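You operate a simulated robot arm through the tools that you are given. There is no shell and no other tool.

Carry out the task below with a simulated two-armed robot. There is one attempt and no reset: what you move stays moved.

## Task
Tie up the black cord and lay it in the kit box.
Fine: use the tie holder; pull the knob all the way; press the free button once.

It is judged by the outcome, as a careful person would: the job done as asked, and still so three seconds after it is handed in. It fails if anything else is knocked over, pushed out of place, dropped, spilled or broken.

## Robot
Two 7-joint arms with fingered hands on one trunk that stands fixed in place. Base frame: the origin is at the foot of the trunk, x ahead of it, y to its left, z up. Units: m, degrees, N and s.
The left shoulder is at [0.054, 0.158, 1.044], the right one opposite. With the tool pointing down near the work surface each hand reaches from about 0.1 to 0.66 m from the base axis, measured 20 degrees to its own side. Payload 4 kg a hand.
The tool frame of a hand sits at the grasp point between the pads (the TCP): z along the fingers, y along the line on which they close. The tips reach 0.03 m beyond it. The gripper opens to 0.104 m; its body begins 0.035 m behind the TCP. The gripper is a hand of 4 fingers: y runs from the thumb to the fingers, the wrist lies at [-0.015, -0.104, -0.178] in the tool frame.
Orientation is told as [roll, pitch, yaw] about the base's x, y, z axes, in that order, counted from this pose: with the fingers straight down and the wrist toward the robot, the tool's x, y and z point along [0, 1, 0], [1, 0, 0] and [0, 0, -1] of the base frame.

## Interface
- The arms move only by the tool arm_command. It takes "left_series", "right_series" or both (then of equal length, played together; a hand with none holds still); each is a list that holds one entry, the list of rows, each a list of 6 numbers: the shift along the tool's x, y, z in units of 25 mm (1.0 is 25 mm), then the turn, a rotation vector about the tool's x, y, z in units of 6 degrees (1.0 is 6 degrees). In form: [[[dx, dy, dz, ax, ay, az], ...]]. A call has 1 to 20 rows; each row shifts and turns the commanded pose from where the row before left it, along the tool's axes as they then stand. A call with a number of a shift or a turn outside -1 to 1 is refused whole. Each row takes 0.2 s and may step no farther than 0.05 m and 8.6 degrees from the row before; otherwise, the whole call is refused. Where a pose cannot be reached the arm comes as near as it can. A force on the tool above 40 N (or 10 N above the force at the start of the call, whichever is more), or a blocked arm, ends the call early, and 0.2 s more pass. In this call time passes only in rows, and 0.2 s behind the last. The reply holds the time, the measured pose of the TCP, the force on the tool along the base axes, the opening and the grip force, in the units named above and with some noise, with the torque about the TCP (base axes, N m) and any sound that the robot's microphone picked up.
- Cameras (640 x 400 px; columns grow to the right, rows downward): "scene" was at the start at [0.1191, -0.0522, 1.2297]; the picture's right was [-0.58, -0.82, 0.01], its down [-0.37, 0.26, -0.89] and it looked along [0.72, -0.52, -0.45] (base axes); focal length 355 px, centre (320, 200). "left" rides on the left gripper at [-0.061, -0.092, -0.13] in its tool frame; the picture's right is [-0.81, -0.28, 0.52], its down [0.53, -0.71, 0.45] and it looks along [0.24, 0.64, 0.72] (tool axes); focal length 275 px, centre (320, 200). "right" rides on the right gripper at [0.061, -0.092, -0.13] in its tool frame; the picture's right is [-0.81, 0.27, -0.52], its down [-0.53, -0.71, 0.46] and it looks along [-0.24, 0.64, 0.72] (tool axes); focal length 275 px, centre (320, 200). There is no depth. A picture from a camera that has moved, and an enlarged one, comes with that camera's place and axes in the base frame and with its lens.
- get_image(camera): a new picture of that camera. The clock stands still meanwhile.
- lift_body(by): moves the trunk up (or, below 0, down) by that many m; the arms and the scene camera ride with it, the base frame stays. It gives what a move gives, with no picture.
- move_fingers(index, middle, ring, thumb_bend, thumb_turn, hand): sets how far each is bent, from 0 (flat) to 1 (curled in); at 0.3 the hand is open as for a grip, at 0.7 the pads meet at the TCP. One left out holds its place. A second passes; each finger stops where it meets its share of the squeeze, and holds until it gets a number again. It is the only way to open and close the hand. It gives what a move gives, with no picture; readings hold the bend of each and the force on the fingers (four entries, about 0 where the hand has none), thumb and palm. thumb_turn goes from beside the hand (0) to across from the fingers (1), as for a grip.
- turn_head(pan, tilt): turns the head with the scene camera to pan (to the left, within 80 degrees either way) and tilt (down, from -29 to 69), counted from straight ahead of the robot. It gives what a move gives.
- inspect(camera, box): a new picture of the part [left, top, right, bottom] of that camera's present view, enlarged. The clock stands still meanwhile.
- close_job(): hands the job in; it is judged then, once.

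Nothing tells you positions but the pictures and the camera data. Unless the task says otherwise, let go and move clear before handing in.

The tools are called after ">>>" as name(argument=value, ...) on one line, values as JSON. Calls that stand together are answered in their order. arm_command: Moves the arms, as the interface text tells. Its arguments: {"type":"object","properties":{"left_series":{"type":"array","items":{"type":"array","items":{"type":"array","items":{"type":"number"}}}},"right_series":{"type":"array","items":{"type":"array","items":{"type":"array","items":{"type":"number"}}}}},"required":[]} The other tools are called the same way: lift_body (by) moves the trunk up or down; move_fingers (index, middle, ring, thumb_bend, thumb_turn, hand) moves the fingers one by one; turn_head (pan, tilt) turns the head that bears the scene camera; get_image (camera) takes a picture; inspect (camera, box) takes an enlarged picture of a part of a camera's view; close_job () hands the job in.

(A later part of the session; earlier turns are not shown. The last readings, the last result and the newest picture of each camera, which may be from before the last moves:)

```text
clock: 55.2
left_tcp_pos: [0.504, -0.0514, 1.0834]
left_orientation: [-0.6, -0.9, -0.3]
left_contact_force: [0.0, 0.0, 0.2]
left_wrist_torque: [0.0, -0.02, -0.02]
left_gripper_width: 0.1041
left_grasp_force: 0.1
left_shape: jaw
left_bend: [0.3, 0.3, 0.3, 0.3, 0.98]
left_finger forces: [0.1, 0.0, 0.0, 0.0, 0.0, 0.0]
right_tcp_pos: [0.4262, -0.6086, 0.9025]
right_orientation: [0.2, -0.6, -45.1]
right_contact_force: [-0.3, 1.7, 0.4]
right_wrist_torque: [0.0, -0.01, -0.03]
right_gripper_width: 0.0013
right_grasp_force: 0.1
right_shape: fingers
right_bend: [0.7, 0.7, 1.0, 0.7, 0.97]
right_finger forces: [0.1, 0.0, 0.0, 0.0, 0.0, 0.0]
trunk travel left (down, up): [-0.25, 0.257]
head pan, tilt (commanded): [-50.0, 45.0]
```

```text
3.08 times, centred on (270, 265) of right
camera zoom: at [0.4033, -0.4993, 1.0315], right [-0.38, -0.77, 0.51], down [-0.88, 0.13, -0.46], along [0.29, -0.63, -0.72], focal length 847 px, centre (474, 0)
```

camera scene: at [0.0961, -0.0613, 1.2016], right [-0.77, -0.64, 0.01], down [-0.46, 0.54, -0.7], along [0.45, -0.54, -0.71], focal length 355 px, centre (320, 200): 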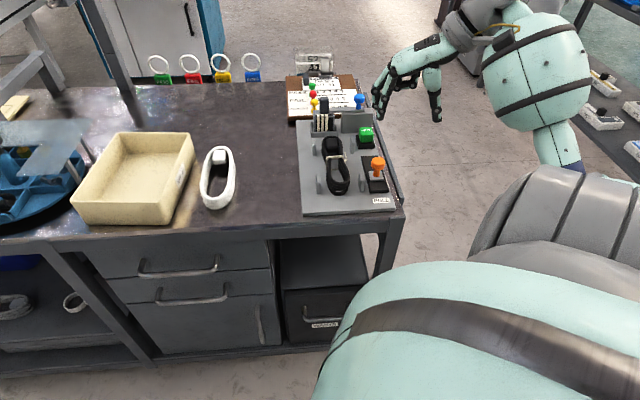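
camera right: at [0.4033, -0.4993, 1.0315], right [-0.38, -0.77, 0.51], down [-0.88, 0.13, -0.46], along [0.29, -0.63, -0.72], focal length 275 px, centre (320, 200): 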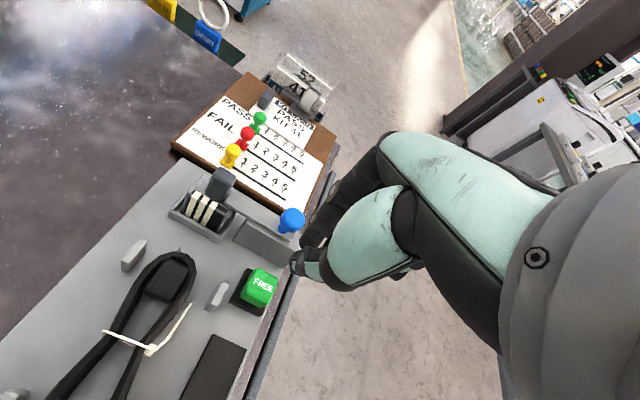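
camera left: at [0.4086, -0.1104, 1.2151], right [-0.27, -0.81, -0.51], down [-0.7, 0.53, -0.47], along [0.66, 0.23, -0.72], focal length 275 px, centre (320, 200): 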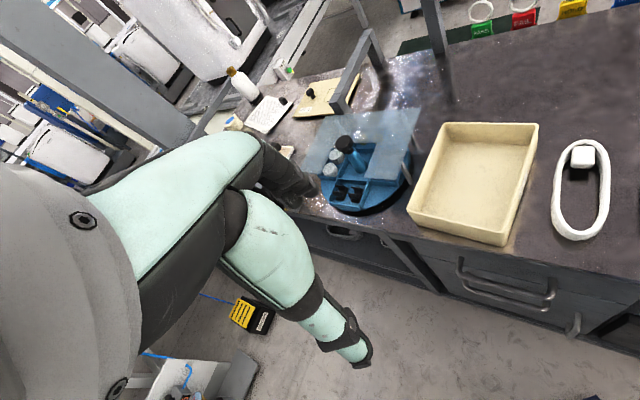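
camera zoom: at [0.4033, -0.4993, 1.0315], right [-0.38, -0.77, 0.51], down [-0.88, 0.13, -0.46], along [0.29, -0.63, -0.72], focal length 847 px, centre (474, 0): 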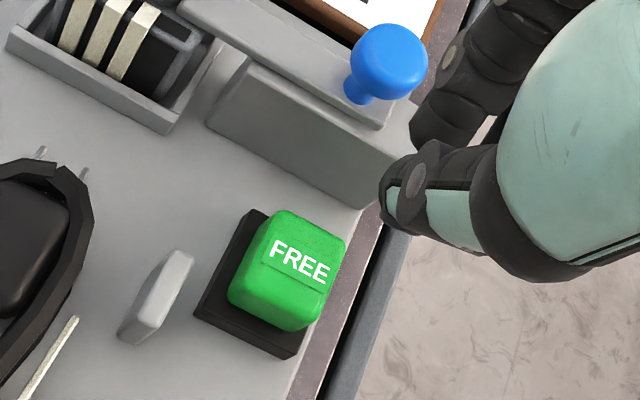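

The closed fingertips are right above the button within a few millimetres. I adjust 5 mm forward and descend to just above it.

>>> arm_command(right_series=[[[0, 0.2, 0.6, 0, 0, 0], [0, 0, 0.9, 0, 0, 0], [0, 0, 0.9, 0, 0, 0], [0, 0, 0.6, 0, 0, 0]]])

>>> inspect(camera="right", box=[200, 180, 360, 340])

>>> inspect(camera="scene", box=[330, 80, 410, 160])

```text
clock: 56.2
left_tcp_pos: [0.5034, -0.0515, 1.086]
left_orientation: [-0.6, -1.0, -0.4]
left_contact_force: [-0.5, 0.2, 0.0]
left_wrist_torque: [-0.01, -0.01, -0.02]
left_gripper_width: 0.1037
left_grasp_force: 0.0
left_shape: jaw
left_bend: [0.3, 0.3, 0.3, 0.3, 0.98]
left_finger forces: [0.0, 0.0, 0.0, 0.0, 0.0, 0.1]
right_tcp_pos: [0.4277, -0.6107, 0.8262]
right_orientation: [0.3, -0.5, -44.9]
right_contact_force: [0.1, -0.2, 0.2]
right_wrist_torque: [0.0, 0.01, 0.0]
right_gripper_width: 0.0014
right_grasp_force: 0.1
right_shape: fingers
right_bend: [0.7, 0.7, 1.0, 0.7, 0.97]
right_finger forces: [0.0, 0.0, 0.0, 0.0, 0.1, 0.0]
trunk travel left (down, up): [-0.25, 0.257]
head pan, tilt (commanded): [-50.0, 45.0]
```

```text
2.50 times, centred on (280, 260) of right
camera zoom: at [0.4062, -0.5005, 0.9552], right [-0.38, -0.77, 0.51], down [-0.88, 0.13, -0.47], along [0.29, -0.63, -0.72], focal length 688 px, centre (420, 50)
```

zoom: 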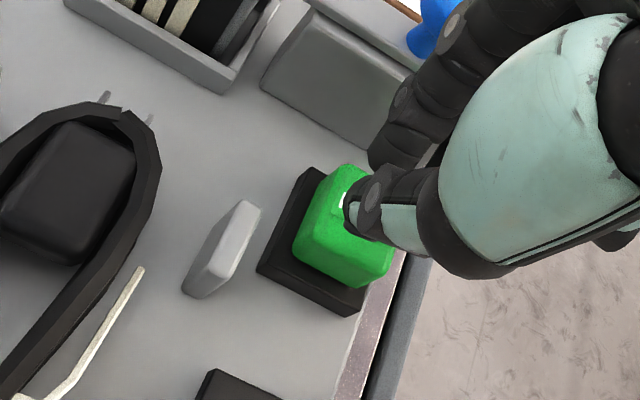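

```text
5.00 times, centred on (370, 120) of scene
camera zoom: at [0.0963, -0.0614, 1.2016], right [-0.77, -0.64, 0.01], down [-0.46, 0.54, -0.7], along [0.45, -0.54, -0.71], focal length 1774 px, centre (70, 600)
```

zoom: 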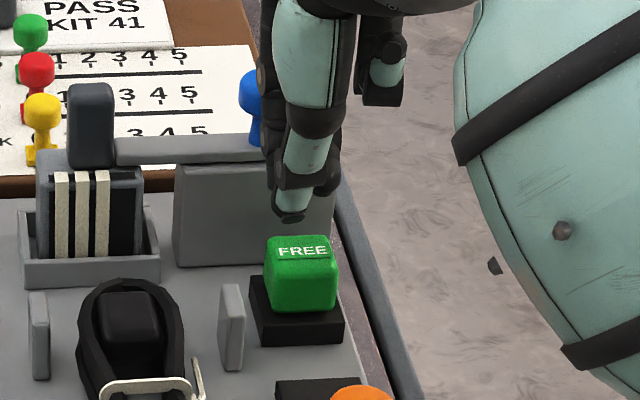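

Clear all around. I descend in small steps until the button is pressed.

>>> arm_command(right_series=[[[0, 0, 0.4, 0, 0, 0], [0, 0, 0.2, 0, 0, 0]]])

>>> inspect(camera="scene", box=[330, 80, 410, 160])

```text
clock: 56.8
left_tcp_pos: [0.5046, -0.0511, 1.0844]
left_orientation: [-0.5, -0.9, -0.4]
left_contact_force: [0.0, 0.2, -1.0]
left_wrist_torque: [0.01, 0.02, 0.02]
left_gripper_width: 0.1042
left_grasp_force: 0.1
left_shape: jaw
left_bend: [0.3, 0.3, 0.3, 0.3, 0.98]
left_finger forces: [0.0, 0.0, 0.0, 0.0, 0.0, 0.0]
right_tcp_pos: [0.4283, -0.6107, 0.811]
right_orientation: [0.3, -0.5, -44.9]
right_contact_force: [0.9, -0.4, -0.6]
right_wrist_torque: [0.0, 0.01, 0.01]
right_gripper_width: 0.0011
right_grasp_force: 0.0
right_shape: fingers
right_bend: [0.7, 0.7, 1.0, 0.7, 0.97]
right_finger forces: [0.0, 0.0, 0.1, 0.0, 0.0, 0.0]
trunk travel left (down, up): [-0.25, 0.257]
head pan, tilt (commanded): [-50.0, 45.0]
```

```text
5.00 times, centred on (370, 120) of scene
camera zoom: at [0.0962, -0.0613, 1.2016], right [-0.77, -0.64, 0.01], down [-0.46, 0.54, -0.7], along [0.45, -0.54, -0.71], focal length 1774 px, centre (70, 600)
```

zoom: 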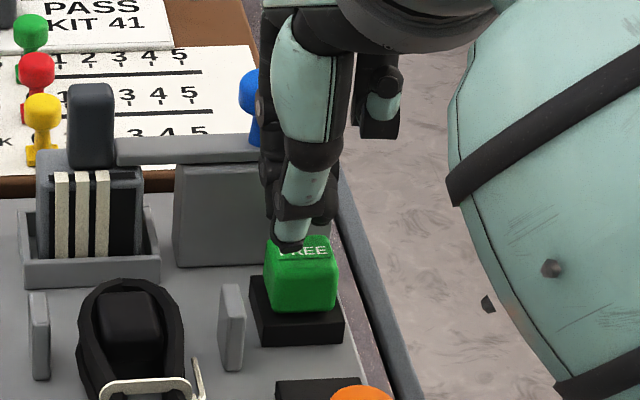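

>>> arm_command(right_series=[[[-0.1, 0, 0.14, 0, 0, 0], [0, 0, 0.12, 0, 0, 0]]])

```text
clock: 57.4
left_tcp_pos: [0.5036, -0.0515, 1.0837]
left_orientation: [-0.6, -0.9, -0.4]
left_contact_force: [-0.7, 0.5, 0.6]
left_wrist_torque: [-0.01, -0.01, 0.02]
left_gripper_width: 0.1038
left_grasp_force: 0.1
left_shape: jaw
left_bend: [0.3, 0.3, 0.3, 0.3, 0.98]
left_finger forces: [0.1, 0.0, 0.1, 0.1, 0.1, 0.0]
right_tcp_pos: [0.4261, -0.6118, 0.8051]
right_orientation: [0.4, -0.4, -44.8]
right_contact_force: [0.2, -0.1, 0.0]
right_wrist_torque: [-0.01, 0.02, 0.0]
right_gripper_width: 0.0015
right_grasp_force: 0.1
right_shape: fingers
right_bend: [0.7, 0.7, 1.0, 0.7, 0.97]
right_finger forces: [0.0, 0.1, 0.1, 0.0, 0.0, 0.0]
trunk travel left (down, up): [-0.25, 0.257]
head pan, tilt (commanded): [-50.0, 45.0]
```

>>> arm_command(right_series=[[[0, 0, 0.12, 0, 0, 0], [0, 0, 0.12, 0, 0, 0]]])

>>> inspect(camera="scene", box=[330, 80, 410, 160])

```text
clock: 58.0
left_tcp_pos: [0.5035, -0.05, 1.083]
left_orientation: [-0.7, -0.9, -0.4]
left_contact_force: [0.1, -1.4, 0.3]
left_wrist_torque: [-0.01, -0.01, 0.0]
left_gripper_width: 0.104
left_grasp_force: 0.0
left_shape: jaw
left_bend: [0.3, 0.3, 0.3, 0.3, 0.98]
left_finger forces: [0.0, 0.0, 0.0, 0.0, 0.0, 0.0]
right_tcp_pos: [0.4271, -0.6117, 0.7989]
right_orientation: [0.4, -0.5, -44.9]
right_contact_force: [0.2, 0.5, 0.5]
right_wrist_torque: [-0.01, 0.01, 0.03]
right_gripper_width: 0.0011
right_grasp_force: 0.1
right_shape: fingers
right_bend: [0.7, 0.7, 1.0, 0.7, 0.97]
right_finger forces: [0.0, 0.0, 0.0, 0.0, 0.1, 0.1]
trunk travel left (down, up): [-0.25, 0.257]
head pan, tilt (commanded): [-50.0, 45.0]
```

```text
5.00 times, centred on (370, 120) of scene
camera zoom: at [0.0962, -0.0613, 1.2016], right [-0.77, -0.64, 0.01], down [-0.46, 0.54, -0.7], along [0.45, -0.54, -0.71], focal length 1774 px, centre (70, 600)
```

zoom: 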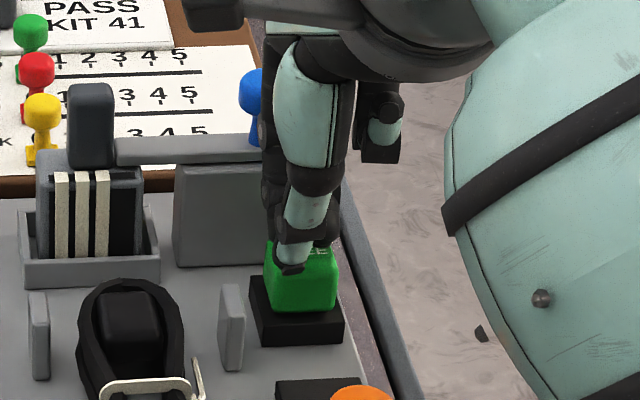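

>>> inspect(camera="right", box=[200, 180, 360, 340])

```text
2.50 times, centred on (280, 260) of right
camera zoom: at [0.4046, -0.5031, 0.9293], right [-0.38, -0.77, 0.51], down [-0.88, 0.13, -0.47], along [0.29, -0.63, -0.72], focal length 688 px, centre (420, 50)
```

zoom: 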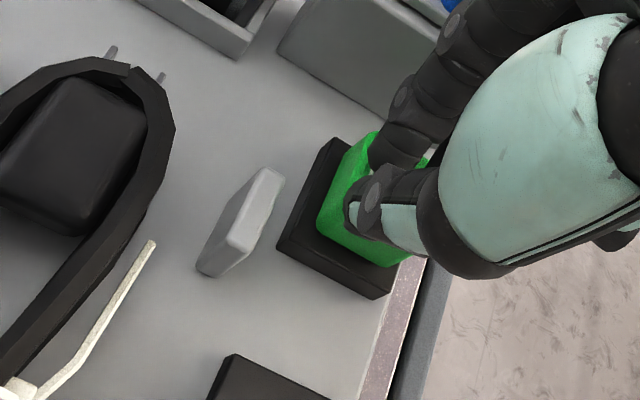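

The fingertips are over the button top with no contact yet. I continue down in 2–3 mm steps.

>>> arm_command(right_series=[[[0, 0.08, 0.1, 0, 0, 0], [0, 0, 0.1, 0, 0, 0]]])

```text
clock: 58.6
left_tcp_pos: [0.5037, -0.051, 1.0846]
left_orientation: [-0.6, -0.9, -0.4]
left_contact_force: [-0.4, 0.5, -0.9]
left_wrist_torque: [0.02, -0.02, 0.03]
left_gripper_width: 0.1039
left_grasp_force: 0.0
left_shape: jaw
left_bend: [0.3, 0.3, 0.3, 0.3, 0.98]
left_finger forces: [0.0, 0.0, 0.0, 0.0, 0.1, 0.0]
right_tcp_pos: [0.4263, -0.6121, 0.7939]
right_orientation: [0.3, -0.5, -44.9]
right_contact_force: [0.3, 0.7, 1.1]
right_wrist_torque: [-0.01, -0.04, -0.02]
right_gripper_width: 0.0016
right_grasp_force: 1.0
right_shape: fingers
right_bend: [0.7, 0.7, 1.0, 0.7, 0.97]
right_finger forces: [1.2, 0.5, 0.0, 0.0, 0.0, 0.1]
trunk travel left (down, up): [-0.25, 0.257]
head pan, tilt (commanded): [-50.0, 45.0]
```

Contact with the button begins. I press down.

>>> arm_command(right_series=[[[0, 0, 0.12, 0, 0, 0], [0, 0, 0.12, 0, 0, 0]]])

>>> inspect(camera="scene", box=[310, 90, 410, 200])

```text
clock: 59.2
left_tcp_pos: [0.5031, -0.0508, 1.0845]
left_orientation: [-0.5, -1.1, -0.5]
left_contact_force: [0.0, -1.0, 0.1]
left_wrist_torque: [0.0, 0.01, 0.01]
left_gripper_width: 0.1039
left_grasp_force: 0.0
left_shape: jaw
left_bend: [0.3, 0.3, 0.3, 0.3, 0.98]
left_finger forces: [0.0, 0.0, 0.0, 0.0, 0.0, 0.0]
right_tcp_pos: [0.4268, -0.6136, 0.7899]
right_orientation: [0.4, -0.5, -44.9]
right_contact_force: [0.5, -1.5, 3.8]
right_wrist_torque: [-0.04, -0.08, -0.01]
right_gripper_width: 0.0008
right_grasp_force: 1.7
right_shape: fingers
right_bend: [0.7, 0.7, 1.0, 0.7, 0.97]
right_finger forces: [3.1, 0.7, 0.0, 0.1, 0.0, 0.0]
trunk travel left (down, up): [-0.25, 0.257]
head pan, tilt (commanded): [-50.0, 45.0]
heard: click
```

```text
3.64 times, centred on (360, 145) of scene
camera zoom: at [0.0958, -0.0611, 1.2016], right [-0.77, -0.64, 0.01], down [-0.46, 0.54, -0.7], along [0.45, -0.54, -0.71], focal length 1290 px, centre (174, 400)
```

zoom: 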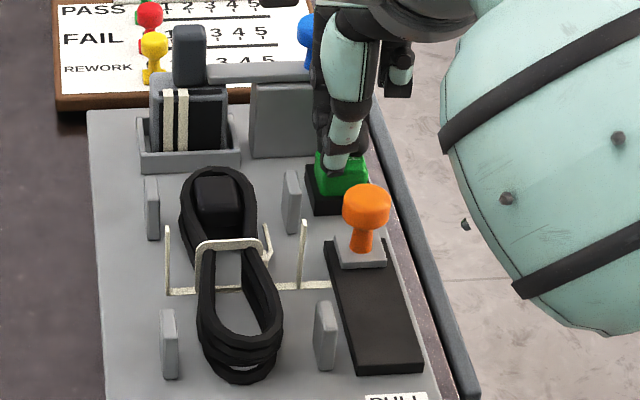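

A click: the tied cord was freed, the slide returned, and a fresh tie was fed. I lift straight up, without pressing again.

>>> arm_command(right_series=[[[0, 0, -0.6, 0, 0, 0], [0, 0, -0.9, 0, 0, 0], [0, 0, -0.9, 0, 0, 0], [0, 0, -0.9, 0, 0, 0], [0, 0, -0.9, 0, 0, 0]]])

>>> inspect(camera="scene", box=[300, 90, 410, 220])

>>> inspect(camera="right", box=[60, 180, 320, 400])

```text
clock: 60.4
left_tcp_pos: [0.5028, -0.0515, 1.0844]
left_orientation: [-0.6, -0.8, -0.4]
left_contact_force: [0.3, -0.3, 0.0]
left_wrist_torque: [-0.01, -0.01, -0.01]
left_gripper_width: 0.1039
left_grasp_force: 0.1
left_shape: jaw
left_bend: [0.3, 0.3, 0.3, 0.3, 0.98]
left_finger forces: [0.0, 0.0, 0.0, 0.0, 0.0, 0.0]
right_tcp_pos: [0.4281, -0.6132, 0.8958]
right_orientation: [0.3, -0.4, -44.9]
right_contact_force: [0.0, -0.7, 0.9]
right_wrist_torque: [0.02, -0.03, 0.01]
right_gripper_width: 0.0008
right_grasp_force: 0.1
right_shape: fingers
right_bend: [0.7, 0.7, 1.0, 0.7, 0.97]
right_finger forces: [0.0, 0.0, 0.0, 0.1, 0.0, 0.0]
trunk travel left (down, up): [-0.25, 0.257]
head pan, tilt (commanded): [-50.0, 45.0]
```

```text
3.08 times, centred on (355, 155) of scene
camera zoom: at [0.0962, -0.0611, 1.2016], right [-0.77, -0.64, 0.01], down [-0.46, 0.54, -0.7], along [0.45, -0.54, -0.71], focal length 1092 px, centre (212, 338)
```

zoom: 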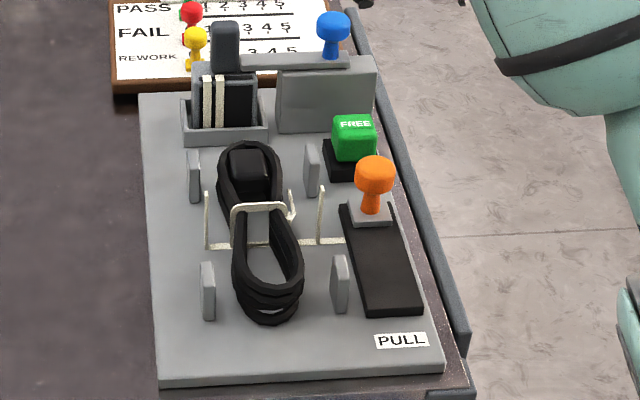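

```text
1.82 times, centred on (190, 290) of right
camera zoom: at [0.4051, -0.5045, 1.0255], right [-0.38, -0.77, 0.51], down [-0.88, 0.13, -0.46], along [0.29, -0.63, -0.72], focal length 500 px, centre (556, 36)
```

zoom: 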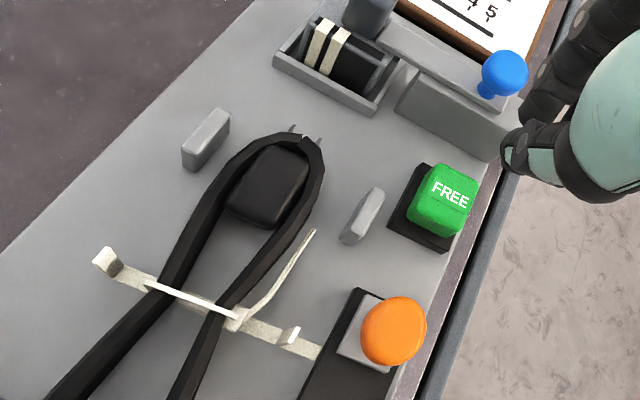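

The cord is tied and freed, with a fresh tie already loaded in the holder. I carry the hand back over the cord, turn it across the cord and preshape the fingers for a narrow grip.

>>> arm_command(right_series=[[[0.75, -1, 0, 0, 0, 0], [0.75, -1, 0, 0, 0, 0], [0.75, -1, 0, 0, 0, 0], [0.75, -0.99, 0, 0, 0, 0], [0, 0, 0, 0, 0, -0.95], [0, 0, 0, 0, 0, -0.95], [0, 0, 0, 0, 0, -0.95], [0, 0, 0, 0, 0, -0.95], [0, 0, 0, 0, 0, -0.95], [0, 0, 0, 0, 0, -0.95], [0, 0, 0, 0, 0, -0.95], [0, 0, 0, 0, 0, -0.95], [0, 0, 0, 0, 0, -0.95], [0, 0, 0, 0, 0, -0.95], [0, 0, 0, 0, 0, -0.95], [0, 0, 0, 0, 0, -0.95], [0, 0, 0, 0, 0, -0.95], [0, 0, 0, 0, 0, -0.95], [0, 0, 0, 0, 0, -0.95], [0, 0, 0, 0, 0, -0.95]]])

>>> move_fingers(hand="right", index=0.44, middle=0.45, thumb_bend=0.47)

>>> inspect(camera="right", box=[100, 150, 460, 400])

>>> inspect(camera="scene", box=[300, 60, 410, 200])

```text
clock: 64.6
left_tcp_pos: [0.504, -0.0518, 1.085]
left_orientation: [-0.6, -0.9, -0.4]
left_contact_force: [0.6, -0.6, 0.3]
left_wrist_torque: [-0.01, 0.01, 0.01]
left_gripper_width: 0.1042
left_grasp_force: 0.0
left_shape: jaw
left_bend: [0.3, 0.3, 0.3, 0.3, 0.98]
left_finger forces: [0.0, 0.0, 0.0, 0.1, 0.0, 0.0]
right_tcp_pos: [0.4092, -0.4902, 0.8919]
right_orientation: [-0.5, -0.4, 46.4]
right_contact_force: [0.1, 0.0, -0.3]
right_wrist_torque: [0.0, 0.0, -0.03]
right_gripper_width: 0.001
right_grasp_force: 0.1
right_shape: fingers
right_bend: [0.7, 0.7, 1.0, 0.7, 0.97]
right_finger forces: [0.0, 0.2, 0.0, 0.0, 0.0, 0.0]
trunk travel left (down, up): [-0.25, 0.257]
head pan, tilt (commanded): [-50.0, 45.0]
```

```text
clock: 65.6
left_tcp_pos: [0.5034, -0.0515, 1.0835]
left_orientation: [-0.6, -0.9, -0.4]
left_contact_force: [-0.1, 0.7, -0.8]
left_wrist_torque: [-0.02, 0.01, -0.05]
left_gripper_width: 0.1042
left_grasp_force: 0.1
left_shape: jaw
left_bend: [0.3, 0.3, 0.3, 0.3, 0.98]
left_finger forces: [0.0, 0.0, 0.0, 0.1, 0.1, 0.1]
right_tcp_pos: [0.4087, -0.4898, 0.8907]
right_orientation: [-0.6, -0.5, 46.3]
right_contact_force: [-0.8, 0.1, -0.7]
right_wrist_torque: [0.02, -0.01, -0.01]
right_gripper_width: 0.0634
right_grasp_force: 0.1
right_shape: fingers
right_bend: [0.44, 0.45, 1.0, 0.47, 0.97]
right_finger forces: [0.0, 0.0, 0.0, 0.0, 0.1, 0.0]
trunk travel left (down, up): [-0.25, 0.257]
head pan, tilt (commanded): [-50.0, 45.0]
```

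```text
1.60 times, centred on (280, 275) of right
camera zoom: at [0.3011, -0.5136, 1.0215], right [0.77, -0.36, 0.53], down [-0.1, -0.88, -0.46], along [0.63, 0.3, -0.72], focal length 440 px, centre (384, 80)
```

zoom: 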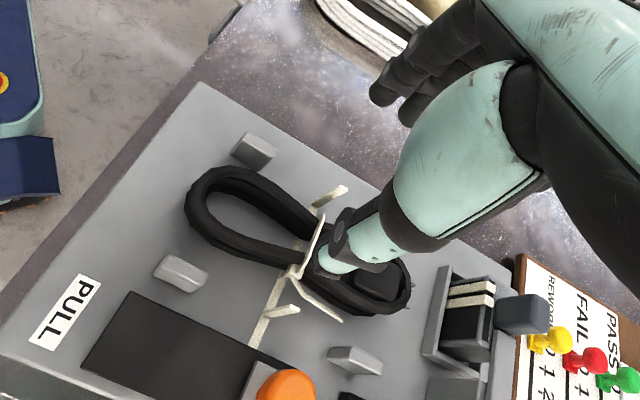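

```text
2.86 times, centred on (355, 130) of scene
camera zoom: at [0.0962, -0.0613, 1.2016], right [-0.77, -0.64, 0.01], down [-0.46, 0.54, -0.7], along [0.45, -0.54, -0.71], focal length 1014 px, centre (220, 400)
```

zoom: 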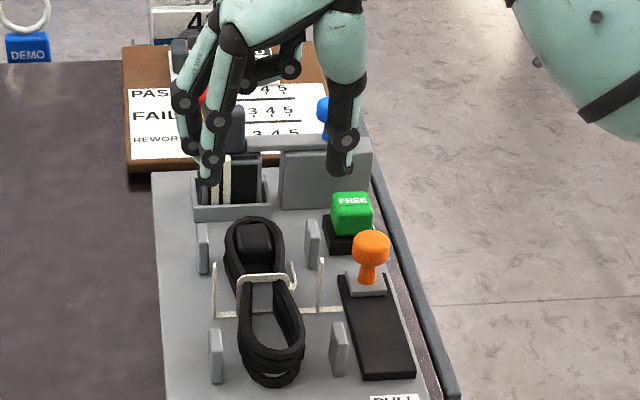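

The cord spans a narrow waist at the tie; I'll grip between the near posts and the tie as before. I descend in stages.

>>> arm_command(right_series=[[[0, 0.08, 0.9, 0, 0, 0], [0, 0, 0.9, 0, 0, 0], [0, 0, 0.9, 0, 0, 0], [0, 0, 0.9, 0, 0, 0]]])

>>> inspect(camera="right", box=[100, 170, 460, 400])

>>> inspect(camera="scene", box=[310, 110, 390, 200])

```text
clock: 66.6
left_tcp_pos: [0.5037, -0.0513, 1.0843]
left_orientation: [-0.6, -0.9, -0.4]
left_contact_force: [0.5, 0.4, 0.1]
left_wrist_torque: [-0.05, -0.03, -0.02]
left_gripper_width: 0.1037
left_grasp_force: 0.0
left_shape: jaw
left_bend: [0.3, 0.3, 0.3, 0.3, 0.98]
left_finger forces: [0.0, 0.0, 0.0, 0.0, 0.1, 0.0]
right_tcp_pos: [0.4109, -0.4897, 0.7997]
right_orientation: [-0.5, -0.4, 46.3]
right_contact_force: [0.6, 0.4, 0.4]
right_wrist_torque: [-0.02, -0.01, 0.0]
right_gripper_width: 0.0632
right_grasp_force: 0.1
right_shape: fingers
right_bend: [0.44, 0.45, 1.0, 0.47, 0.97]
right_finger forces: [0.0, 0.0, 0.0, 0.0, 0.1, 0.0]
trunk travel left (down, up): [-0.25, 0.257]
head pan, tilt (commanded): [-50.0, 45.0]
```

```text
1.74 times, centred on (280, 285) of right
camera zoom: at [0.3032, -0.5117, 0.9292], right [0.77, -0.36, 0.53], down [-0.1, -0.88, -0.46], along [0.63, 0.3, -0.72], focal length 479 px, centre (390, 52)
```

zoom: 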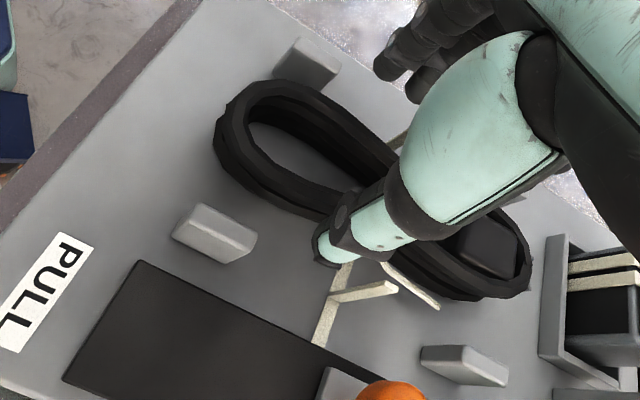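

```text
4.44 times, centred on (350, 155) of scene
camera zoom: at [0.0963, -0.0615, 1.2015], right [-0.77, -0.64, 0.01], down [-0.46, 0.54, -0.7], along [0.45, -0.54, -0.71], focal length 1577 px, centre (187, 400)
```

zoom: 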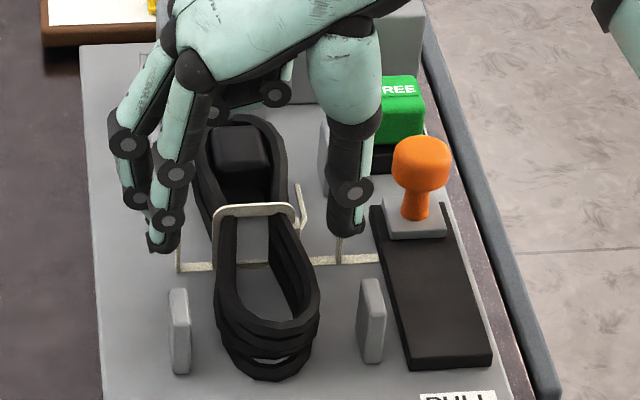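

>>> arm_command(right_series=[[[0, 0, 0.4, 0, 0, 0], [0, 0, 0.4, 0, 0, 0], [0, 0, 0.4, 0, 0, 0]]])

>>> inspect(camera="scene", box=[310, 110, 390, 200])

>>> inspect(camera="right", box=[100, 170, 460, 400])

```text
clock: 67.4
left_tcp_pos: [0.5037, -0.0507, 1.0844]
left_orientation: [-0.6, -0.9, -0.4]
left_contact_force: [0.1, 0.0, -1.2]
left_wrist_torque: [0.0, 0.01, 0.0]
left_gripper_width: 0.1039
left_grasp_force: 0.0
left_shape: jaw
left_bend: [0.3, 0.3, 0.3, 0.3, 0.98]
left_finger forces: [0.1, 0.0, 0.1, 0.1, 0.0, 0.0]
right_tcp_pos: [0.4132, -0.4882, 0.7713]
right_orientation: [-0.6, -0.3, 46.2]
right_contact_force: [-0.4, -0.4, -0.2]
right_wrist_torque: [0.0, -0.05, -0.01]
right_gripper_width: 0.0632
right_grasp_force: 0.0
right_shape: fingers
right_bend: [0.44, 0.45, 1.0, 0.47, 0.97]
right_finger forces: [0.0, 0.0, 0.0, 0.1, 0.1, 0.0]
trunk travel left (down, up): [-0.25, 0.257]
head pan, tilt (commanded): [-50.0, 45.0]
```

```text
4.44 times, centred on (350, 155) of scene
camera zoom: at [0.0962, -0.0615, 1.2016], right [-0.77, -0.64, 0.01], down [-0.46, 0.54, -0.7], along [0.45, -0.54, -0.71], focal length 1577 px, centre (187, 400)
```

zoom: 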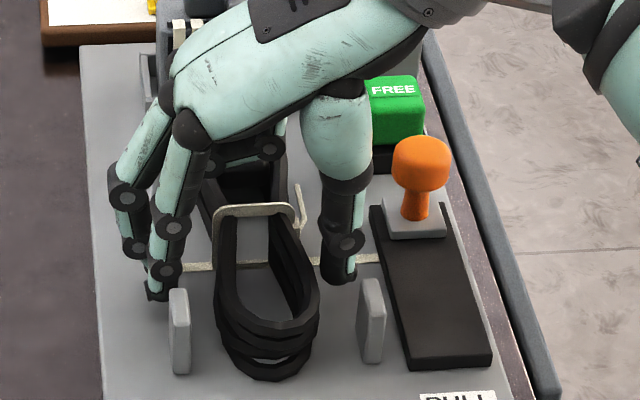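

```text
1.74 times, centred on (280, 285) of right
camera zoom: at [0.3043, -0.5117, 0.9013], right [0.77, -0.36, 0.53], down [-0.1, -0.88, -0.45], along [0.63, 0.3, -0.72], focal length 479 px, centre (390, 52)
```

zoom: 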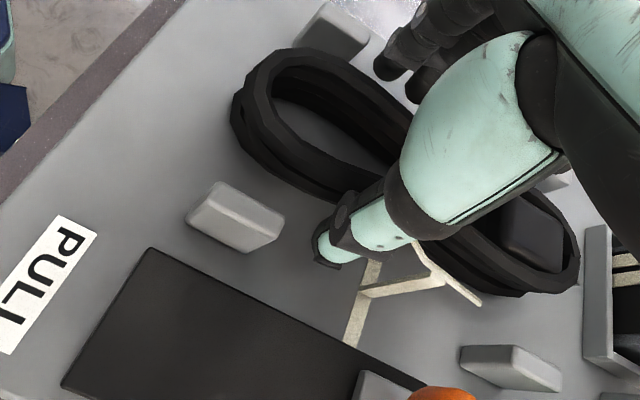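

No contact so far and the cord lies between thumb and fingers. I go 3 mm lower and close the grip.

>>> arm_command(right_series=[[[0, -0.1, 0.12, 0, 0, 0]]])

>>> move_fingers(hand="right", index=0.7, middle=0.7, thumb_bend=0.7)

>>> inspect(camera="scene", box=[310, 110, 390, 200])

>>> inspect(camera="right", box=[100, 170, 460, 400])

```text
clock: 67.8
left_tcp_pos: [0.5034, -0.0506, 1.0844]
left_orientation: [-0.6, -0.9, -0.4]
left_contact_force: [-0.8, 1.1, -0.7]
left_wrist_torque: [0.01, 0.01, 0.02]
left_gripper_width: 0.1042
left_grasp_force: 0.0
left_shape: jaw
left_bend: [0.3, 0.3, 0.3, 0.3, 0.98]
left_finger forces: [0.1, 0.0, 0.1, 0.1, 0.0, 0.0]
right_tcp_pos: [0.4096, -0.4899, 0.7695]
right_orientation: [-0.6, -0.4, 46.3]
right_contact_force: [0.3, -0.2, -0.2]
right_wrist_torque: [0.03, 0.03, -0.01]
right_gripper_width: 0.0633
right_grasp_force: 0.0
right_shape: fingers
right_bend: [0.44, 0.45, 1.0, 0.47, 0.97]
right_finger forces: [0.0, 0.1, 0.1, 0.0, 0.0, 0.1]
trunk travel left (down, up): [-0.25, 0.257]
head pan, tilt (commanded): [-50.0, 45.0]
```

```text
clock: 68.8
left_tcp_pos: [0.5023, -0.0503, 1.0835]
left_orientation: [-0.6, -0.8, -0.4]
left_contact_force: [0.1, 1.4, -0.1]
left_wrist_torque: [-0.04, 0.01, -0.01]
left_gripper_width: 0.1038
left_grasp_force: 0.0
left_shape: jaw
left_bend: [0.3, 0.3, 0.3, 0.3, 0.98]
left_finger forces: [0.0, 0.0, 0.1, 0.0, 0.0, 0.1]
right_tcp_pos: [0.4104, -0.4902, 0.7688]
right_orientation: [-0.4, -0.5, 46.4]
right_contact_force: [1.5, -0.1, 0.4]
right_wrist_torque: [-0.04, -0.01, 0.06]
right_gripper_width: 0.0271
right_grasp_force: 11.5
right_shape: fingers
right_bend: [0.62, 0.64, 1.0, 0.6, 0.97]
right_finger forces: [6.5, 5.9, 0.0, 0.1, 10.8, 0.1]
trunk travel left (down, up): [-0.25, 0.257]
head pan, tilt (commanded): [-50.0, 45.0]
```

```text
4.44 times, centred on (350, 155) of scene
camera zoom: at [0.0964, -0.0613, 1.2016], right [-0.77, -0.64, 0.01], down [-0.46, 0.54, -0.7], along [0.45, -0.54, -0.71], focal length 1577 px, centre (187, 400)
```

zoom: 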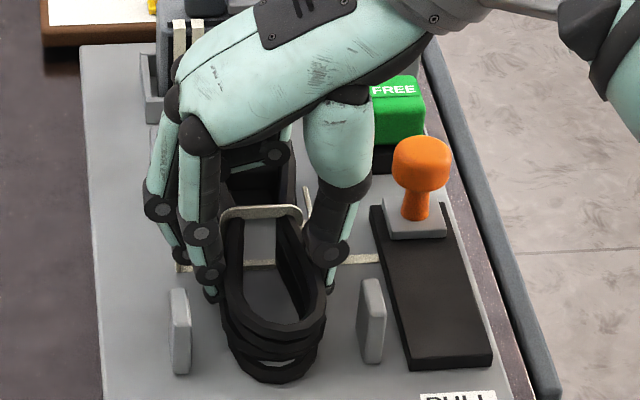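

```text
1.74 times, centred on (280, 285) of right
camera zoom: at [0.3022, -0.5126, 0.8988], right [0.77, -0.36, 0.53], down [-0.1, -0.88, -0.46], along [0.63, 0.3, -0.72], focal length 479 px, centre (390, 52)
```

zoom: 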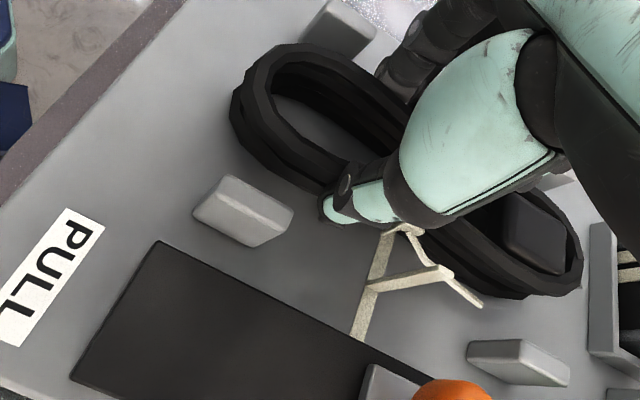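

>>> move_fingers(hand="right", index=0.8, middle=0.8, thumb_bend=0.78)

>>> arm_command(right_series=[[[0, 0, -0.2, 0, 0, 0], [0, 0, -0.4, 0, 0, 0], [0, 0, -0.6, 0, 0, 0]]])

>>> inspect(camera="scene", box=[310, 90, 390, 200])

>>> inspect(camera="right", box=[100, 170, 460, 400])

```text
clock: 69.8
left_tcp_pos: [0.5029, -0.0515, 1.0851]
left_orientation: [-0.6, -0.9, -0.4]
left_contact_force: [-0.3, 0.0, 0.0]
left_wrist_torque: [0.01, -0.02, 0.02]
left_gripper_width: 0.1037
left_grasp_force: 0.1
left_shape: jaw
left_bend: [0.3, 0.3, 0.3, 0.3, 0.98]
left_finger forces: [0.1, 0.0, 0.0, 0.1, 0.0, 0.0]
right_tcp_pos: [0.4095, -0.4896, 0.7696]
right_orientation: [-0.4, -0.4, 46.3]
right_contact_force: [0.7, -1.1, 0.0]
right_wrist_torque: [0.06, 0.04, 0.08]
right_gripper_width: 0.0262
right_grasp_force: 20.2
right_shape: fingers
right_bend: [0.61, 0.64, 1.0, 0.61, 0.96]
right_finger forces: [11.9, 9.1, 0.1, 0.0, 19.2, 0.0]
trunk travel left (down, up): [-0.25, 0.257]
head pan, tilt (commanded): [-50.0, 45.0]
```

```text
clock: 70.6
left_tcp_pos: [0.5038, -0.0508, 1.0832]
left_orientation: [-0.5, -0.9, -0.4]
left_contact_force: [-0.3, -0.3, 0.2]
left_wrist_torque: [-0.01, -0.01, -0.02]
left_gripper_width: 0.1033
left_grasp_force: 0.0
left_shape: jaw
left_bend: [0.3, 0.3, 0.3, 0.3, 0.98]
left_finger forces: [0.0, 0.0, 0.0, 0.1, 0.0, 0.0]
right_tcp_pos: [0.4115, -0.4908, 0.7989]
right_orientation: [-0.6, -0.3, 46.3]
right_contact_force: [-0.3, 0.6, -2.3]
right_wrist_torque: [0.08, 0.02, 0.06]
right_gripper_width: 0.0261
right_grasp_force: 19.9
right_shape: fingers
right_bend: [0.61, 0.64, 1.0, 0.61, 0.95]
right_finger forces: [12.3, 8.9, 0.0, 0.0, 18.6, 0.1]
trunk travel left (down, up): [-0.25, 0.257]
head pan, tilt (commanded): [-50.0, 45.0]
```

```text
3.64 times, centred on (350, 145) of scene
camera zoom: at [0.0963, -0.0613, 1.2016], right [-0.77, -0.64, 0.01], down [-0.46, 0.54, -0.7], along [0.45, -0.54, -0.71], focal length 1290 px, centre (211, 400)
```

zoom: 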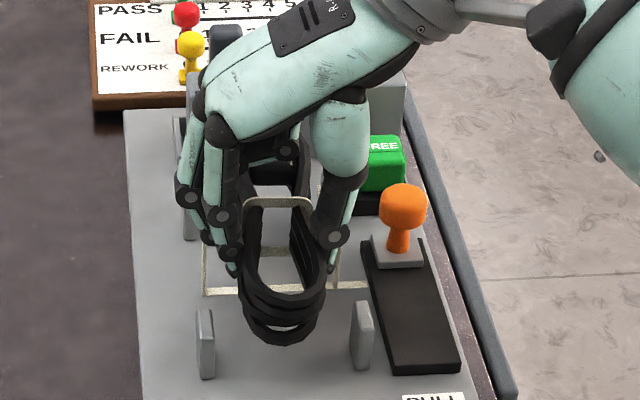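

```text
1.74 times, centred on (280, 285) of right
camera zoom: at [0.3034, -0.5138, 0.9277], right [0.77, -0.36, 0.53], down [-0.1, -0.88, -0.46], along [0.63, 0.3, -0.72], focal length 479 px, centre (390, 52)
```

zoom: 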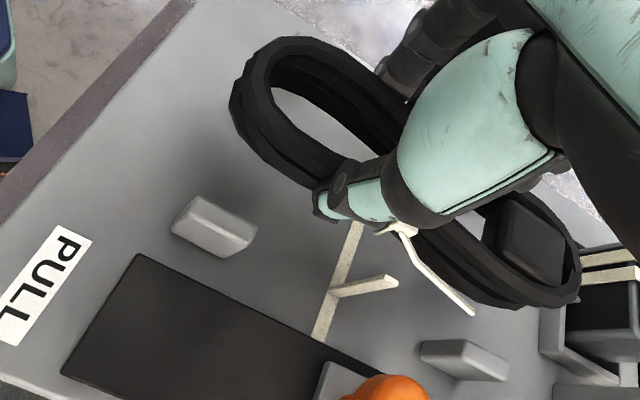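

The tied cord is lifted cleanly and the fresh tie stays in the holder. I raise it to a safe height and start carrying it left toward the kit box.

>>> arm_command(right_series=[[[0, 0, -0.8, 0, 0, 0], [0, 0, -0.9, 0, 0, 0], [0, 0, -0.9, 0, 0, 0], [0, 0, -0.9, 0, 0, 0], [0, 0.6, -0.4, 0, 0, 0], [0, 0.9, 0, 0, 0, 0], [0, 0.9, 0, 0, 0, 0], [0, 0.9, 0, 0, 0, 0], [0, 0.9, 0, 0, 0, 0], [0, 0.9, 0, 0, 0, 0], [0, 0.9, 0, 0, 0, 0]]])

>>> get_image(camera="scene")

>>> get_image(camera="right")

```text
clock: 73.0
left_tcp_pos: [0.5038, -0.0512, 1.0847]
left_orientation: [-0.5, -0.9, -0.3]
left_contact_force: [-0.2, 0.0, -0.2]
left_wrist_torque: [-0.03, 0.02, 0.01]
left_gripper_width: 0.104
left_grasp_force: 0.1
left_shape: jaw
left_bend: [0.3, 0.3, 0.3, 0.3, 0.98]
left_finger forces: [0.0, 0.0, 0.1, 0.1, 0.0, 0.1]
right_tcp_pos: [0.5136, -0.3816, 0.8986]
right_orientation: [-0.5, -0.3, 46.4]
right_contact_force: [-0.5, -0.8, -1.7]
right_wrist_torque: [0.01, 0.01, 0.03]
right_gripper_width: 0.0262
right_grasp_force: 19.8
right_shape: fingers
right_bend: [0.61, 0.64, 1.0, 0.61, 0.95]
right_finger forces: [12.5, 8.1, 0.0, 0.0, 18.7, 0.0]
trunk travel left (down, up): [-0.25, 0.257]
head pan, tilt (commanded): [-50.0, 45.0]
```

```text
taken
camera scene: at [0.0971, -0.061, 1.2015], right [-0.77, -0.64, 0.01], down [-0.46, 0.54, -0.7], along [0.44, -0.54, -0.71], focal length 355 px, centre (320, 200)
```

scene: 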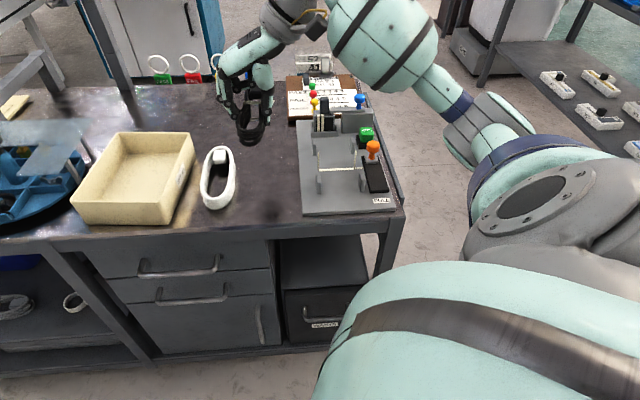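

```text
taken
camera right: at [0.4053, -0.4042, 1.0281], right [0.77, -0.36, 0.53], down [-0.1, -0.89, -0.45], along [0.63, 0.3, -0.72], focal length 275 px, centre (320, 200)
```

right: 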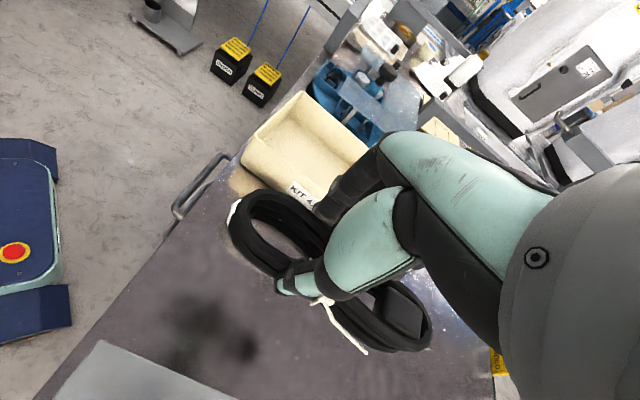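

The cord is secure in the hand. I continue toward the box, turning slightly to match its angle.

>>> arm_command(right_series=[[[0, 0.9, 0, 0, 0, 0.2], [0, 0.9, 0, 0, 0, 0.2], [0, 0.9, 0, 0, 0, 0.2], [0, 0.9, 0, 0, 0, 0.2], [0, 0.9, 0, 0, 0, 0.2]]])

>>> get_image(camera="scene")

>>> get_image(camera="right")

```text
clock: 74.2
left_tcp_pos: [0.5029, -0.0508, 1.0843]
left_orientation: [-0.5, -0.8, -0.4]
left_contact_force: [-0.1, 0.0, 0.8]
left_wrist_torque: [-0.03, -0.04, 0.0]
left_gripper_width: 0.1041
left_grasp_force: 0.2
left_shape: jaw
left_bend: [0.3, 0.3, 0.3, 0.3, 0.98]
left_finger forces: [0.0, 0.0, 0.1, 0.0, 0.0, 0.0]
right_tcp_pos: [0.5938, -0.3023, 0.8983]
right_orientation: [-0.5, -0.4, 40.4]
right_contact_force: [-0.8, 0.3, -1.8]
right_wrist_torque: [0.04, 0.03, 0.0]
right_gripper_width: 0.026
right_grasp_force: 19.4
right_shape: fingers
right_bend: [0.61, 0.64, 1.0, 0.61, 0.95]
right_finger forces: [12.6, 8.0, 0.0, 0.0, 18.7, 0.0]
trunk travel left (down, up): [-0.25, 0.257]
head pan, tilt (commanded): [-50.0, 45.0]
```

```text
taken
camera scene: at [0.097, -0.0609, 1.2015], right [-0.77, -0.64, 0.01], down [-0.46, 0.54, -0.7], along [0.44, -0.54, -0.71], focal length 355 px, centre (320, 200)
```

scene: 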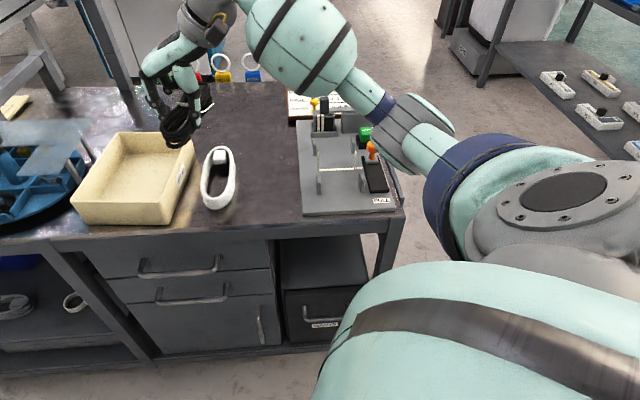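

```text
taken
camera right: at [0.4838, -0.3152, 1.0281], right [0.73, -0.44, 0.53], down [-0.19, -0.87, -0.46], along [0.66, 0.23, -0.72], focal length 275 px, centre (320, 200)
```

right: 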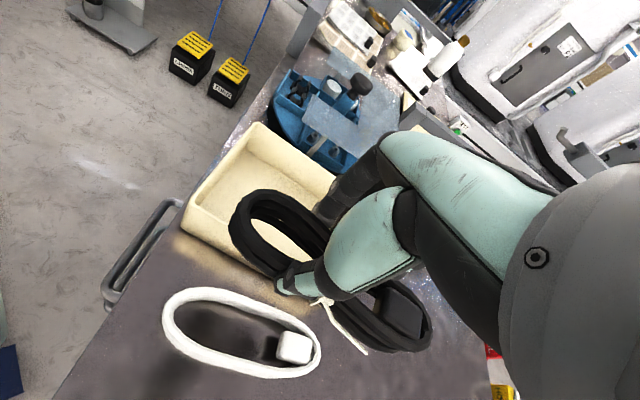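

>>> arm_command(right_series=[[[0.12, 0.9, 0, 0, 0, 0], [0.12, 0.9, 0, 0, 0, 0], [0.12, 0.9, 0, 0, 0, 0]]])

>>> get_image(camera="scene")

>>> get_image(camera="right")

>>> get_image(camera="left")

```text
clock: 75.0
left_tcp_pos: [0.504, -0.05, 1.0843]
left_orientation: [-0.6, -1.0, -0.4]
left_contact_force: [0.3, 0.7, -0.3]
left_wrist_torque: [-0.01, 0.0, -0.02]
left_gripper_width: 0.1039
left_grasp_force: 0.2
left_shape: jaw
left_bend: [0.3, 0.3, 0.3, 0.3, 0.98]
left_finger forces: [0.0, 0.1, 0.1, 0.0, 0.0, 0.1]
right_tcp_pos: [0.6399, -0.2536, 0.8998]
right_orientation: [-0.5, -0.4, 40.3]
right_contact_force: [-0.5, 0.0, -1.5]
right_wrist_torque: [0.03, -0.01, -0.01]
right_gripper_width: 0.0262
right_grasp_force: 20.1
right_shape: fingers
right_bend: [0.61, 0.64, 1.0, 0.61, 0.95]
right_finger forces: [12.5, 8.0, 0.0, 0.1, 18.8, 0.0]
trunk travel left (down, up): [-0.25, 0.257]
head pan, tilt (commanded): [-50.0, 45.0]
```

```text
taken
camera scene: at [0.0972, -0.0607, 1.2015], right [-0.77, -0.64, 0.01], down [-0.46, 0.54, -0.7], along [0.44, -0.54, -0.71], focal length 355 px, centre (320, 200)
```

scene: 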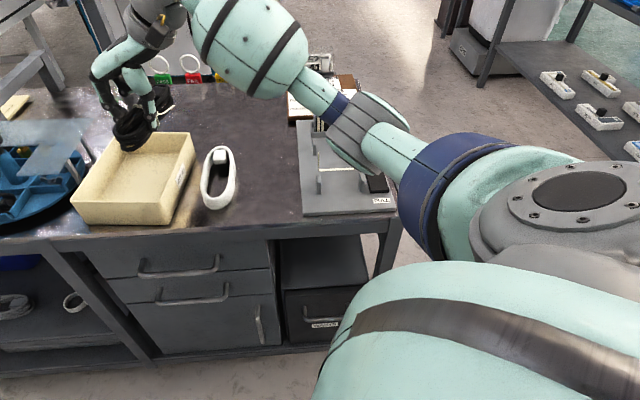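

```text
taken
camera right: at [0.5294, -0.2644, 1.0291], right [0.73, -0.44, 0.53], down [-0.19, -0.87, -0.46], along [0.66, 0.23, -0.72], focal length 275 px, centre (320, 200)
```

right: 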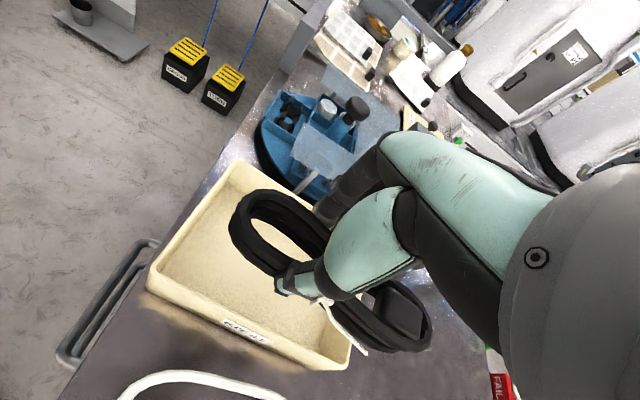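

```text
taken
camera left: at [0.41, -0.1098, 1.2148], right [-0.27, -0.81, -0.51], down [-0.7, 0.53, -0.47], along [0.66, 0.23, -0.72], focal length 275 px, centre (320, 200)
```

left: 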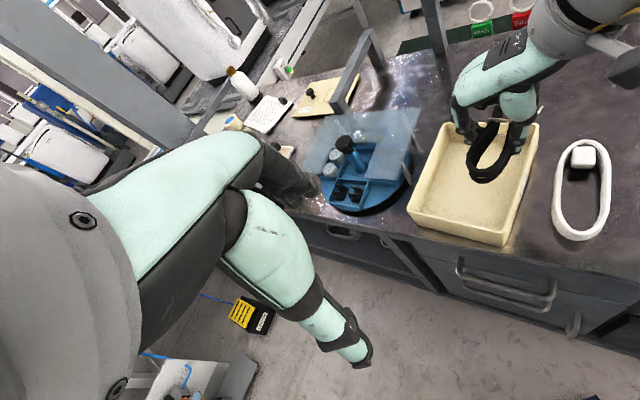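

The cord is over the box's right part. I move about 5 cm further so it's centred over the box.

>>> arm_command(right_series=[[[0.1, 0.65, 0, 0, 0, 0], [0.1, 0.65, 0, 0, 0, 0], [0.1, 0.6, 0, 0, 0, 0]]])

>>> get_image(camera="left")

>>> get_image(camera="right")

>>> inspect(camera="scene", box=[50, 70, 250, 240])

```text
clock: 75.8
left_tcp_pos: [0.5032, -0.0516, 1.0845]
left_orientation: [-0.7, -0.9, -0.3]
left_contact_force: [0.6, 0.4, 1.0]
left_wrist_torque: [0.03, 0.0, -0.01]
left_gripper_width: 0.1037
left_grasp_force: 0.1
left_shape: jaw
left_bend: [0.3, 0.3, 0.3, 0.3, 0.98]
left_finger forces: [0.1, 0.1, 0.0, 0.0, 0.0, 0.1]
right_tcp_pos: [0.6708, -0.2171, 0.9019]
right_orientation: [-0.5, -0.5, 40.3]
right_contact_force: [-0.1, 1.2, -1.2]
right_wrist_torque: [0.02, 0.04, 0.0]
right_gripper_width: 0.0261
right_grasp_force: 19.2
right_shape: fingers
right_bend: [0.61, 0.64, 1.0, 0.61, 0.95]
right_finger forces: [12.5, 7.9, 0.0, 0.0, 18.7, 0.0]
trunk travel left (down, up): [-0.25, 0.257]
head pan, tilt (commanded): [-50.0, 45.0]
```

```text
taken
camera left: at [0.4095, -0.11, 1.2149], right [-0.27, -0.81, -0.51], down [-0.7, 0.53, -0.47], along [0.66, 0.23, -0.72], focal length 275 px, centre (320, 200)
```

left: 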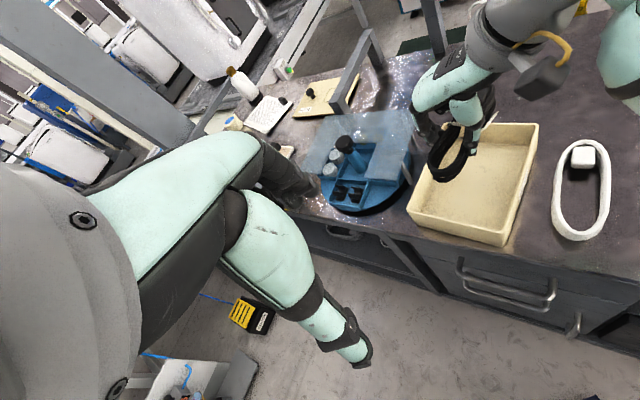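

```text
taken
camera right: at [0.5603, -0.2284, 1.0301], right [0.73, -0.44, 0.53], down [-0.19, -0.87, -0.46], along [0.66, 0.23, -0.72], focal length 275 px, centre (320, 200)
```

right: 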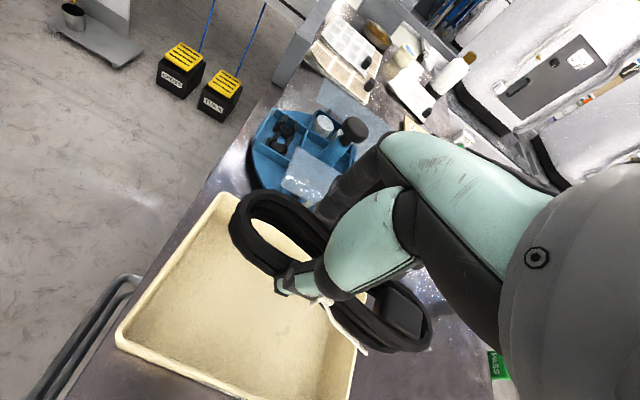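

```text
2.35 times, centred on (150, 155) of scene
camera zoom: at [0.0968, -0.061, 1.2016], right [-0.77, -0.64, 0.01], down [-0.46, 0.54, -0.7], along [0.44, -0.54, -0.71], focal length 835 px, centre (720, 306)
```

zoom: 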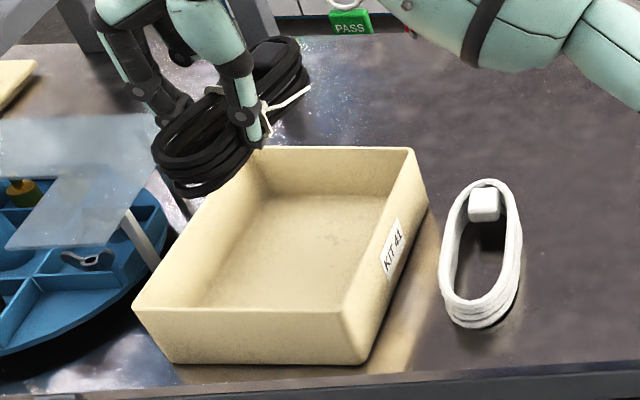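

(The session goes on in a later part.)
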